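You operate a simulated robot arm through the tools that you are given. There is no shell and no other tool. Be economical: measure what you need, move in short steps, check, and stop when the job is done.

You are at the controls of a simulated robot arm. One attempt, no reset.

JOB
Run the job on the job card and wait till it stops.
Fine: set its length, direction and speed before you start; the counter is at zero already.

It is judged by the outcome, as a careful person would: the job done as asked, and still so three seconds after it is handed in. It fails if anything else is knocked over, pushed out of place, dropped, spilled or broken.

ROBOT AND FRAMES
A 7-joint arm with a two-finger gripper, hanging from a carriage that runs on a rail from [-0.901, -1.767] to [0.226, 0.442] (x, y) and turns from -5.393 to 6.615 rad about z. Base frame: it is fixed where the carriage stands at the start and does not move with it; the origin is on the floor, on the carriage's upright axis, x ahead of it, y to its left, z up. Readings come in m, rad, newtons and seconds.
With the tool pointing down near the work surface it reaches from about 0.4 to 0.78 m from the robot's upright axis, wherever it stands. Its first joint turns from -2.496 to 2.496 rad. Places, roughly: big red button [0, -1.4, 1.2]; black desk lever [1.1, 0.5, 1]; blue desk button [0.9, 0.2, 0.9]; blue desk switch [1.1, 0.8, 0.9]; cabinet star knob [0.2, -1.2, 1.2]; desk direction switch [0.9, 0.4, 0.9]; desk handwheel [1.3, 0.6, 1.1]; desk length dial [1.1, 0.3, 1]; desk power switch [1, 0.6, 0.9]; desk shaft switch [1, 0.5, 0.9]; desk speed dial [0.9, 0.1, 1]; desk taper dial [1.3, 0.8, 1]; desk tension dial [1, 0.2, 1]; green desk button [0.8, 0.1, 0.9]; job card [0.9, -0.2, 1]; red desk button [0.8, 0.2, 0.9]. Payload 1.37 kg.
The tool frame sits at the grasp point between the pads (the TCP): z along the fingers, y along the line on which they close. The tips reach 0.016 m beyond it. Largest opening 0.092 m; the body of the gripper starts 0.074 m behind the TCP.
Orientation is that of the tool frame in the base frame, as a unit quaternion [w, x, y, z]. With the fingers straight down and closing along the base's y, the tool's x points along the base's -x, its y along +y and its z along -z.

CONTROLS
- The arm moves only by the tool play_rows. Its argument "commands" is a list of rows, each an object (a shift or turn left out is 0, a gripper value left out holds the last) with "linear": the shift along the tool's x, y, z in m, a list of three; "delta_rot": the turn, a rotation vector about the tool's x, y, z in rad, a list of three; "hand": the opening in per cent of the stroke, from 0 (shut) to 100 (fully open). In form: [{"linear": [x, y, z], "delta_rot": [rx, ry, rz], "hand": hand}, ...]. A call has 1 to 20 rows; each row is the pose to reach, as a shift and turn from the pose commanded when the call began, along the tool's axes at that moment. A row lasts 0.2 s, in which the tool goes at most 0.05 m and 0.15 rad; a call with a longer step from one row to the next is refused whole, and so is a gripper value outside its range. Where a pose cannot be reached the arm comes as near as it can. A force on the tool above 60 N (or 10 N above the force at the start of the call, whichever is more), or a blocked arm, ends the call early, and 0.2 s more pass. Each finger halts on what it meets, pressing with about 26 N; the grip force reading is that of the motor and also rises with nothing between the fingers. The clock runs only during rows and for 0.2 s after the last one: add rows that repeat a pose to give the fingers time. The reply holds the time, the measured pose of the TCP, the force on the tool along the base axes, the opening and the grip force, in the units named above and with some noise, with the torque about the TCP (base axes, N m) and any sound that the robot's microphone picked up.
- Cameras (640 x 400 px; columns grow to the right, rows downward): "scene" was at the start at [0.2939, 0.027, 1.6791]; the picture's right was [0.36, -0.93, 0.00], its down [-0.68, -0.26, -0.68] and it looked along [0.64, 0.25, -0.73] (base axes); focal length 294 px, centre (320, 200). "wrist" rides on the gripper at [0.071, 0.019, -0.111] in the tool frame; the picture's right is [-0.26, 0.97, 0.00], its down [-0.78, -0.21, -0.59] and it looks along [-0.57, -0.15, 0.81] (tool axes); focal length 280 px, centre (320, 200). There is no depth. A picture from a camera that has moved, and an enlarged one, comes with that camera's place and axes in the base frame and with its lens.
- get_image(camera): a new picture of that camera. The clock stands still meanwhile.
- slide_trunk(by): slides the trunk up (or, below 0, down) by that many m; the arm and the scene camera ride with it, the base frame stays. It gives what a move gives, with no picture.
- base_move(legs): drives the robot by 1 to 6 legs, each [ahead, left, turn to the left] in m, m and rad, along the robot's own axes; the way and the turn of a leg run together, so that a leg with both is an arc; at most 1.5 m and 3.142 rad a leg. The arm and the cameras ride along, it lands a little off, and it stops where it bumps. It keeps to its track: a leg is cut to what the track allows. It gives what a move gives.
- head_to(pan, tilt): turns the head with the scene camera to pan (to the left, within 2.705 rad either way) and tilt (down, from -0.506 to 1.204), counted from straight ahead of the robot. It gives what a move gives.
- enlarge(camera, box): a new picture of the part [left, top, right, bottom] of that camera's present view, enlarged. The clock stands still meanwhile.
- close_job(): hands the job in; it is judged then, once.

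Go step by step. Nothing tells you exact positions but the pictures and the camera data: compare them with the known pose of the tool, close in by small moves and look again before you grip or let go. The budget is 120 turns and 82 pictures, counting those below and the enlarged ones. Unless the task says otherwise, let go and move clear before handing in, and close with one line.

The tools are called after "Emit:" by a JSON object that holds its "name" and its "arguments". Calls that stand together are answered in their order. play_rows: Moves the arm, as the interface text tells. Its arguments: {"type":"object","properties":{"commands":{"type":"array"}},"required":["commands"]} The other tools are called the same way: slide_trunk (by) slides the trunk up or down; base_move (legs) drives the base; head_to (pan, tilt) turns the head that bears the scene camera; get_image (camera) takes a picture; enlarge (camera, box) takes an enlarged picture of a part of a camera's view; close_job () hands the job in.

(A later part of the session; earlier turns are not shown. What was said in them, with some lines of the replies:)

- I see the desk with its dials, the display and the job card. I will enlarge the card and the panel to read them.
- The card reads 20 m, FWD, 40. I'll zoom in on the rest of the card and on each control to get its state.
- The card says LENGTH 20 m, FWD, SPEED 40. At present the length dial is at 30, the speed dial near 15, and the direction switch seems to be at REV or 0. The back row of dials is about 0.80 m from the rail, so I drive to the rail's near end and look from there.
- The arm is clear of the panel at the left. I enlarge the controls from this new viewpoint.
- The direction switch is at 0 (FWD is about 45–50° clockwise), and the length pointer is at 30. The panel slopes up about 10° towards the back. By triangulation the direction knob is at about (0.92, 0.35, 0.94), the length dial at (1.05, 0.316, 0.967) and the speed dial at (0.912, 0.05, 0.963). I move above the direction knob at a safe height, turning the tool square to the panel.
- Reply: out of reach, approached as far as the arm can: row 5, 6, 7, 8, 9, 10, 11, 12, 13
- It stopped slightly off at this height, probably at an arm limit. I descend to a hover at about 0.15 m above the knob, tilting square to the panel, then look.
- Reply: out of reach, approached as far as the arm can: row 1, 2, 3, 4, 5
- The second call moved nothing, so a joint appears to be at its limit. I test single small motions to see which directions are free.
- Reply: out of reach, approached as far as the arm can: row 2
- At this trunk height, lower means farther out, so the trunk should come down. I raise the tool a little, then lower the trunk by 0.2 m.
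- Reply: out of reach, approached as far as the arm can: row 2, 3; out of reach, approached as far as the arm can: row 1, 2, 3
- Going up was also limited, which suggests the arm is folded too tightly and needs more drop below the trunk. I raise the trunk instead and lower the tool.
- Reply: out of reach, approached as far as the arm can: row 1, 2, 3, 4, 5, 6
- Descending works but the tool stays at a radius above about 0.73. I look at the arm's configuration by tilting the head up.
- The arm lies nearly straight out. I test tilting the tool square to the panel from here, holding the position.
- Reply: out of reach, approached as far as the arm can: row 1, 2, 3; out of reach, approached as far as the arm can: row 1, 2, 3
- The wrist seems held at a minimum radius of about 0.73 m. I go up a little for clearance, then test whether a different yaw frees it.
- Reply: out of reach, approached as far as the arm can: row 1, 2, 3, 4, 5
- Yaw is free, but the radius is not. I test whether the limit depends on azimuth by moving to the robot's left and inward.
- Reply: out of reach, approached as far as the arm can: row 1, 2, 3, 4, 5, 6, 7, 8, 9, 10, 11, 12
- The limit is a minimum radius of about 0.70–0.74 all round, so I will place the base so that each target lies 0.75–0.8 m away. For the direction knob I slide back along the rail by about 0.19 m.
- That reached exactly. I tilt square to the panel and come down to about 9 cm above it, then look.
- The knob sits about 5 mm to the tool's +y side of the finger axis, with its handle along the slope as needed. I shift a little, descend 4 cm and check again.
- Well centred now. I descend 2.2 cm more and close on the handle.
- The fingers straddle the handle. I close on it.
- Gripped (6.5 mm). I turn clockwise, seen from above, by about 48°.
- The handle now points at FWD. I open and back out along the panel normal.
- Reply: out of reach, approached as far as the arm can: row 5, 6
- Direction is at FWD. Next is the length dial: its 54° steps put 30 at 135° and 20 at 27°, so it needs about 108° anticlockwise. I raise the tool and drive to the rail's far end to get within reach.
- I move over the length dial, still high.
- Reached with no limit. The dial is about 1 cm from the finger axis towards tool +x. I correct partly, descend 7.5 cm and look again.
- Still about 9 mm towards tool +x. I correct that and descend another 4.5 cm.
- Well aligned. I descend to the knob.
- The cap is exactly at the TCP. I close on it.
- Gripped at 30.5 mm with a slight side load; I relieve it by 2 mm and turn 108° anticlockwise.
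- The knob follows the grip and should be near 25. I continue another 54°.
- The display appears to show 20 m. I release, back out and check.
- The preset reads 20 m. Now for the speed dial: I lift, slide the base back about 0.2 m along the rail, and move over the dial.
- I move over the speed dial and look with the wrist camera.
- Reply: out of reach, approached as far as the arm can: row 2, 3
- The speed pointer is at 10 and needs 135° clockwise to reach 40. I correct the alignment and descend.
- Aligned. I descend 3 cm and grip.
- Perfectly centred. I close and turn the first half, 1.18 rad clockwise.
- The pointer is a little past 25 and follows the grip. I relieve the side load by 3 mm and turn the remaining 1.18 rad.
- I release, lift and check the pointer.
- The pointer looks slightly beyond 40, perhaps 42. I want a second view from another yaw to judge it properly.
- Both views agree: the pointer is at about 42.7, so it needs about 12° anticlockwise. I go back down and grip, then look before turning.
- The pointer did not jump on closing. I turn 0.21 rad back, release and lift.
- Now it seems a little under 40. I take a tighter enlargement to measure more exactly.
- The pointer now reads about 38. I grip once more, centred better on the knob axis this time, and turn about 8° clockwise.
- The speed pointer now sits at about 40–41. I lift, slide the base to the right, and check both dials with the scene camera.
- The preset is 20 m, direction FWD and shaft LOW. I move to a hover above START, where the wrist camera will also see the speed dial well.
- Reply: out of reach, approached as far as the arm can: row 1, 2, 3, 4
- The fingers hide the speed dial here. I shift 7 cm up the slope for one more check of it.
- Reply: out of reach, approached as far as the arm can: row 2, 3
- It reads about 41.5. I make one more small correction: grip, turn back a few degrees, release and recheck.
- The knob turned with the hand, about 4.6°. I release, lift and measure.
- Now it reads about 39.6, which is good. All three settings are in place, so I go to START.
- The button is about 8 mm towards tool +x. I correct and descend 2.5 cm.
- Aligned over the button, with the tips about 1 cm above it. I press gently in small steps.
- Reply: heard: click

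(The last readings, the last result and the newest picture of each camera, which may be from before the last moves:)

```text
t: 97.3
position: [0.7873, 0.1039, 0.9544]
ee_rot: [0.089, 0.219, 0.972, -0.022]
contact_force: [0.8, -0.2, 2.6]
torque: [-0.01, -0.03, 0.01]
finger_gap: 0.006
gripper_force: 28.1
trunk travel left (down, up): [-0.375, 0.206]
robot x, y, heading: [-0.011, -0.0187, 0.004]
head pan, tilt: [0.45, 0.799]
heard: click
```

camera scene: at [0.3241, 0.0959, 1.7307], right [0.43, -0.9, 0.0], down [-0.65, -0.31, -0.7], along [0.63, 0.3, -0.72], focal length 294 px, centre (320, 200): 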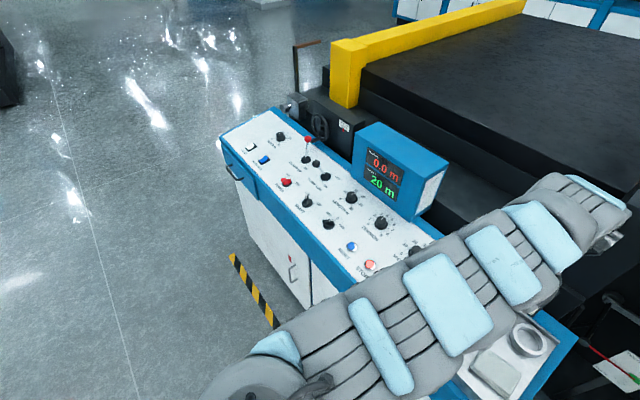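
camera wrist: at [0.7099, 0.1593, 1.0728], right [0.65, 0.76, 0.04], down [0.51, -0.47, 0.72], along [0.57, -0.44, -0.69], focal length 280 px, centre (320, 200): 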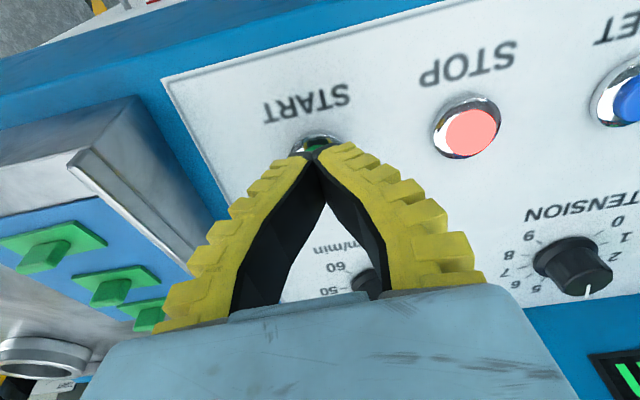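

A click was heard. I back off and look at the display.

Emit:
{"name": "play_rows", "arguments": {"commands": [{"linear": [0, 0, -0.02]}, {"linear": [0, 0, -0.06]}, {"linear": [0, 0, -0.06]}]}}

Emit:
{"name": "get_image", "arguments": {"camera": "scene"}}

```text
t: 98.1
position: [0.7748, 0.1071, 1.0134]
ee_rot: [0.088, 0.218, 0.972, -0.021]
contact_force: [-0.5, 0.1, 0.9]
torque: [-0.01, -0.02, -0.01]
finger_gap: 0.0
gripper_force: 27.2
trunk travel left (down, up): [-0.375, 0.206]
robot x, y, heading: [-0.0115, -0.022, 0.01]
head pan, tilt: [0.45, 0.799]
```

```text
20 pictures are left
camera scene: at [0.2815, 0.0139, 1.7307], right [0.44, -0.9, 0.0], down [-0.64, -0.31, -0.7], along [0.63, 0.31, -0.72], focal length 294 px, centre (320, 200)
```

scene: 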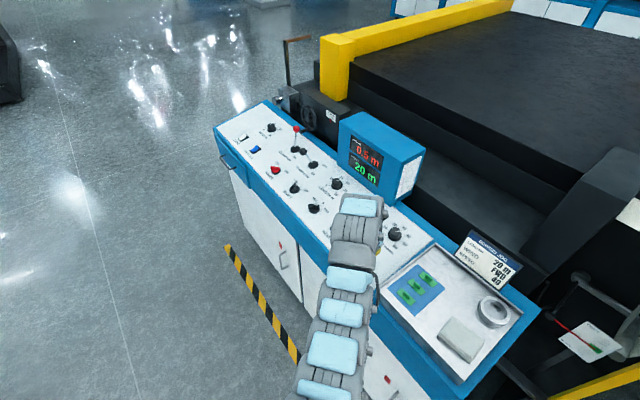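

It is running: 0.5 m wound. I raise the arm clear and wait, checking the speed dial meanwhile.

Emit:
{"name": "play_rows", "arguments": {"commands": [{"linear": [0, 0, -0.04]}, {"linear": [0, 0, -0.08]}, {"linear": [0, 0, -0.08]}, {"linear": [0, 0, -0.08]}, {"linear": [0, 0, -0.08]}, {"linear": [0, 0, -0.08]}, {"linear": [0, 0, -0.08]}, {"linear": [0, 0, -0.08]}, {"linear": [0, 0, -0.08]}, {"linear": [0, 0, -0.08]}, {"linear": [0, 0, -0.08]}, {"linear": [0, 0, -0.08]}, {"linear": [0, 0, -0.08]}, {"linear": [0, 0, -0.08]}, {"linear": [0, 0, -0.08]}, {"linear": [0, 0, -0.08]}, {"linear": [0, 0, -0.08]}, {"linear": [0, 0, -0.08]}, {"linear": [0, 0, -0.08]}, {"linear": [0, 0, -0.08]}]}}

Emit:
{"name": "enlarge", "arguments": {"camera": "scene", "box": [330, 120, 430, 250]}}

```text
t: 102.3
position: [0.7646, 0.1132, 1.0896]
ee_rot: [0.088, 0.219, 0.972, -0.021]
contact_force: [0.1, -0.2, 1.3]
torque: [-0.04, 0.02, 0.03]
finger_gap: 0.0
gripper_force: 28.0
trunk travel left (down, up): [-0.375, 0.206]
robot x, y, heading: [-0.0103, -0.0203, 0.003]
head pan, tilt: [0.45, 0.799]
```

```text
3.08 times, centred on (380, 185) of scene
camera zoom: at [0.2815, 0.0139, 1.7307], right [0.44, -0.9, 0.0], down [-0.64, -0.31, -0.7], along [0.63, 0.31, -0.72], focal length 906 px, centre (135, 246)
```

zoom: 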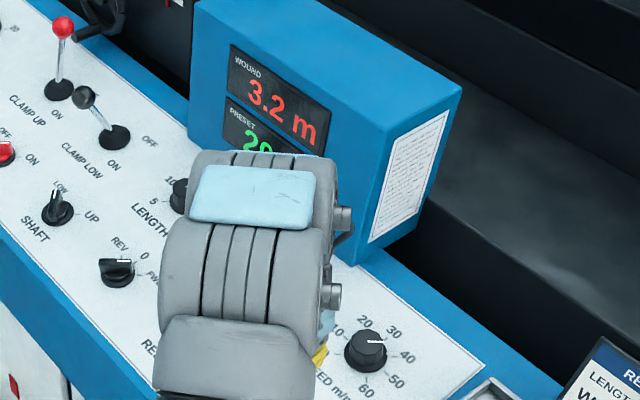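

It is winding at about 0.65 m/s, or some 39 m/min, as set. I wait for it to stop.

Emit:
{"name": "play_rows", "arguments": {"commands": [{"hand": 0}, {"hand": 0}, {"hand": 0}, {"hand": 0}, {"hand": 0}, {"hand": 0}, {"hand": 0}, {"hand": 0}, {"hand": 0}, {"hand": 0}, {"hand": 0}, {"hand": 0}, {"hand": 0}, {"hand": 0}, {"hand": 0}, {"hand": 0}, {"hand": 0}, {"hand": 0}, {"hand": 0}, {"hand": 0}]}}

Emit:
{"name": "play_rows", "arguments": {"commands": [{"hand": 0}, {"hand": 0}, {"hand": 0}, {"hand": 0}, {"hand": 0}, {"hand": 0}, {"hand": 0}, {"hand": 0}, {"hand": 0}, {"hand": 0}, {"hand": 0}, {"hand": 0}, {"hand": 0}, {"hand": 0}, {"hand": 0}, {"hand": 0}, {"hand": 0}, {"hand": 0}, {"hand": 0}, {"hand": 0}]}}

Emit:
{"name": "get_image", "arguments": {"camera": "scene"}}

Emit:
{"name": "play_rows", "arguments": {"commands": [{"hand": 0}, {"hand": 0}, {"hand": 0}, {"hand": 0}, {"hand": 0}, {"hand": 0}, {"hand": 0}, {"hand": 0}, {"hand": 0}, {"hand": 0}, {"hand": 0}, {"hand": 0}, {"hand": 0}, {"hand": 0}, {"hand": 0}, {"hand": 0}, {"hand": 0}, {"hand": 0}, {"hand": 0}, {"hand": 0}]}}

Emit:
{"name": "play_rows", "arguments": {"commands": [{"hand": 0}, {"hand": 0}, {"hand": 0}, {"hand": 0}, {"hand": 0}, {"hand": 0}, {"hand": 0}, {"hand": 0}, {"hand": 0}, {"hand": 0}, {"hand": 0}, {"hand": 0}, {"hand": 0}, {"hand": 0}, {"hand": 0}, {"hand": 0}, {"hand": 0}, {"hand": 0}, {"hand": 0}, {"hand": 0}]}}

Emit:
{"name": "play_rows", "arguments": {"commands": [{"hand": 0}, {"hand": 0}, {"hand": 0}, {"hand": 0}, {"hand": 0}, {"hand": 0}, {"hand": 0}, {"hand": 0}, {"hand": 0}, {"hand": 0}, {"hand": 0}, {"hand": 0}, {"hand": 0}, {"hand": 0}, {"hand": 0}, {"hand": 0}, {"hand": 0}, {"hand": 0}, {"hand": 0}, {"hand": 0}]}}

Emit:
{"name": "play_rows", "arguments": {"commands": [{"hand": 0}, {"hand": 0}, {"hand": 0}, {"hand": 0}, {"hand": 0}, {"hand": 0}, {"hand": 0}, {"hand": 0}, {"hand": 0}, {"hand": 0}, {"hand": 0}, {"hand": 0}, {"hand": 0}, {"hand": 0}, {"hand": 0}, {"hand": 0}, {"hand": 0}, {"hand": 0}, {"hand": 0}, {"hand": 0}]}}

Emit:
{"name": "play_rows", "arguments": {"commands": [{"hand": 0}, {"hand": 0}, {"hand": 0}, {"hand": 0}, {"hand": 0}, {"hand": 0}, {"hand": 0}, {"hand": 0}, {"hand": 0}, {"hand": 0}, {"hand": 0}, {"hand": 0}, {"hand": 0}, {"hand": 0}, {"hand": 0}, {"hand": 0}, {"hand": 0}, {"hand": 0}, {"hand": 0}, {"hand": 0}]}}

Emit:
{"name": "enlarge", "arguments": {"camera": "scene", "box": [330, 120, 430, 250]}}

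```text
t: 106.5
position: [0.7651, 0.1125, 1.0883]
ee_rot: [0.088, 0.218, 0.972, -0.02]
contact_force: [-0.4, -0.3, 0.5]
torque: [-0.01, 0.03, -0.01]
finger_gap: 0.0
gripper_force: 27.9
trunk travel left (down, up): [-0.375, 0.206]
robot x, y, heading: [-0.0074, -0.019, 0.006]
head pan, tilt: [0.45, 0.799]
```

```text
t: 110.7
position: [0.7657, 0.1129, 1.0892]
ee_rot: [0.087, 0.218, 0.972, -0.02]
contact_force: [-0.1, 0.7, 0.5]
torque: [0.01, -0.01, 0.0]
finger_gap: 0.0003
gripper_force: 27.4
trunk travel left (down, up): [-0.375, 0.206]
robot x, y, heading: [-0.0087, -0.02, 0.005]
head pan, tilt: [0.45, 0.799]
```

```text
18 pictures are left
camera scene: at [0.2815, 0.0139, 1.7307], right [0.44, -0.9, 0.0], down [-0.64, -0.31, -0.7], along [0.63, 0.31, -0.72], focal length 294 px, centre (320, 200)
```

scene: 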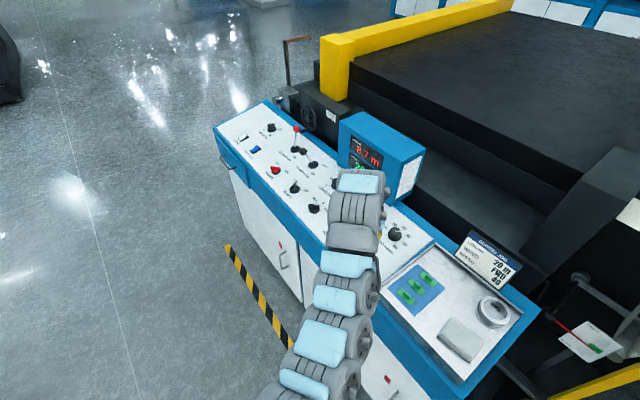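

```text
t: 114.9
position: [0.7652, 0.1121, 1.0895]
ee_rot: [0.088, 0.218, 0.972, -0.02]
contact_force: [0.0, -0.5, -0.2]
torque: [-0.04, 0.03, 0.02]
finger_gap: 0.0
gripper_force: 27.4
trunk travel left (down, up): [-0.375, 0.206]
robot x, y, heading: [-0.012, -0.0186, 0.009]
head pan, tilt: [0.45, 0.799]
```

```text
t: 119.1
position: [0.7649, 0.1135, 1.0898]
ee_rot: [0.088, 0.218, 0.972, -0.02]
contact_force: [-0.3, 0.8, -0.6]
torque: [0.0, -0.02, 0.03]
finger_gap: 0.0
gripper_force: 27.8
trunk travel left (down, up): [-0.375, 0.206]
robot x, y, heading: [-0.0105, -0.0219, 0.009]
head pan, tilt: [0.45, 0.799]
```

```text
t: 123.3
position: [0.7659, 0.1128, 1.0892]
ee_rot: [0.088, 0.218, 0.972, -0.021]
contact_force: [-0.8, 0.1, 0.1]
torque: [-0.01, -0.01, -0.03]
finger_gap: 0.0
gripper_force: 28.1
trunk travel left (down, up): [-0.375, 0.206]
robot x, y, heading: [-0.015, -0.0195, 0.01]
head pan, tilt: [0.45, 0.799]
```

```text
t: 127.5
position: [0.7655, 0.112, 1.0893]
ee_rot: [0.087, 0.218, 0.972, -0.02]
contact_force: [0.4, -0.5, 0.5]
torque: [0.0, -0.03, -0.02]
finger_gap: 0.0
gripper_force: 27.8
trunk travel left (down, up): [-0.375, 0.206]
robot x, y, heading: [-0.0096, -0.0193, 0.005]
head pan, tilt: [0.45, 0.799]
```

```text
t: 131.7
position: [0.7646, 0.1121, 1.0893]
ee_rot: [0.087, 0.218, 0.972, -0.02]
contact_force: [0.2, -0.2, -0.9]
torque: [0.04, 0.0, 0.02]
finger_gap: 0.0
gripper_force: 28.3
trunk travel left (down, up): [-0.375, 0.206]
robot x, y, heading: [-0.0068, -0.0179, 0.005]
head pan, tilt: [0.45, 0.799]
```

```text
3.08 times, centred on (380, 185) of scene
camera zoom: at [0.2815, 0.0139, 1.7307], right [0.44, -0.9, 0.0], down [-0.64, -0.31, -0.7], along [0.63, 0.31, -0.72], focal length 906 px, centre (135, 246)
```

zoom: 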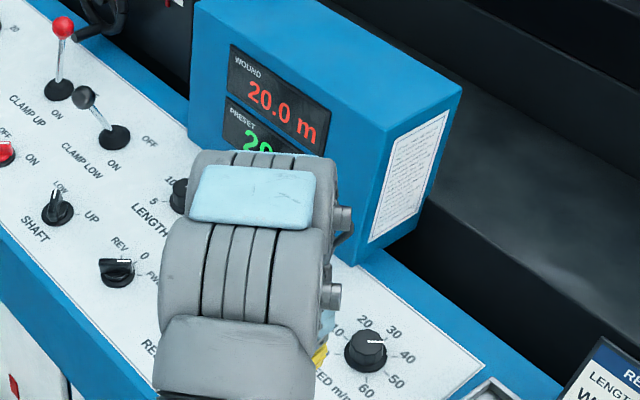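

The counter reads 20.0 m. I wait a few more seconds to confirm it has stopped.

Emit:
{"name": "play_rows", "arguments": {"commands": [{"hand": 0}, {"hand": 0}, {"hand": 0}, {"hand": 0}, {"hand": 0}, {"hand": 0}, {"hand": 0}, {"hand": 0}, {"hand": 0}, {"hand": 0}]}}

Emit:
{"name": "enlarge", "arguments": {"camera": "scene", "box": [330, 120, 430, 250]}}

```text
t: 133.9
position: [0.7648, 0.1115, 1.0889]
ee_rot: [0.088, 0.218, 0.972, -0.02]
contact_force: [0.2, 0.2, 0.6]
torque: [0.03, 0.02, 0.02]
finger_gap: 0.0001
gripper_force: 27.8
trunk travel left (down, up): [-0.375, 0.206]
robot x, y, heading: [-0.0122, -0.0187, 0.003]
head pan, tilt: [0.45, 0.799]
```

```text
3.08 times, centred on (380, 185) of scene
camera zoom: at [0.2815, 0.0139, 1.7307], right [0.44, -0.9, 0.0], down [-0.64, -0.31, -0.7], along [0.63, 0.31, -0.72], focal length 906 px, centre (135, 246)
```

zoom: 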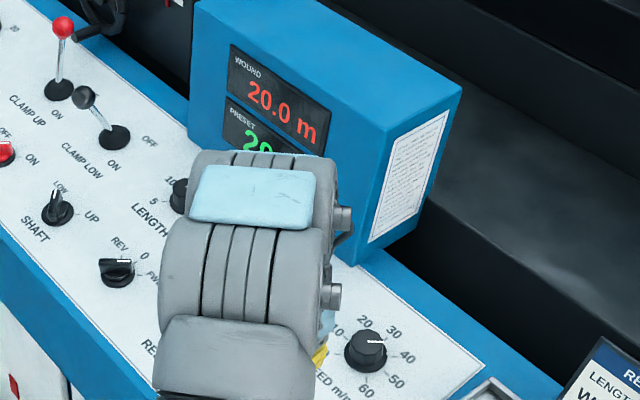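

It has stopped at 20.0 m and the arm is clear, so I hand it in.

Emit:
{"name": "close_job", "arguments": {}}

```text
The job is handed in.
```

The job on the card is done: 20 m wound forward, and the machine stopped by itself with the counter at 20.0 m. The speed dial was set by eye to about 40 (my last reading was 39.6), and the winding rate I measured was about 39 m/min.
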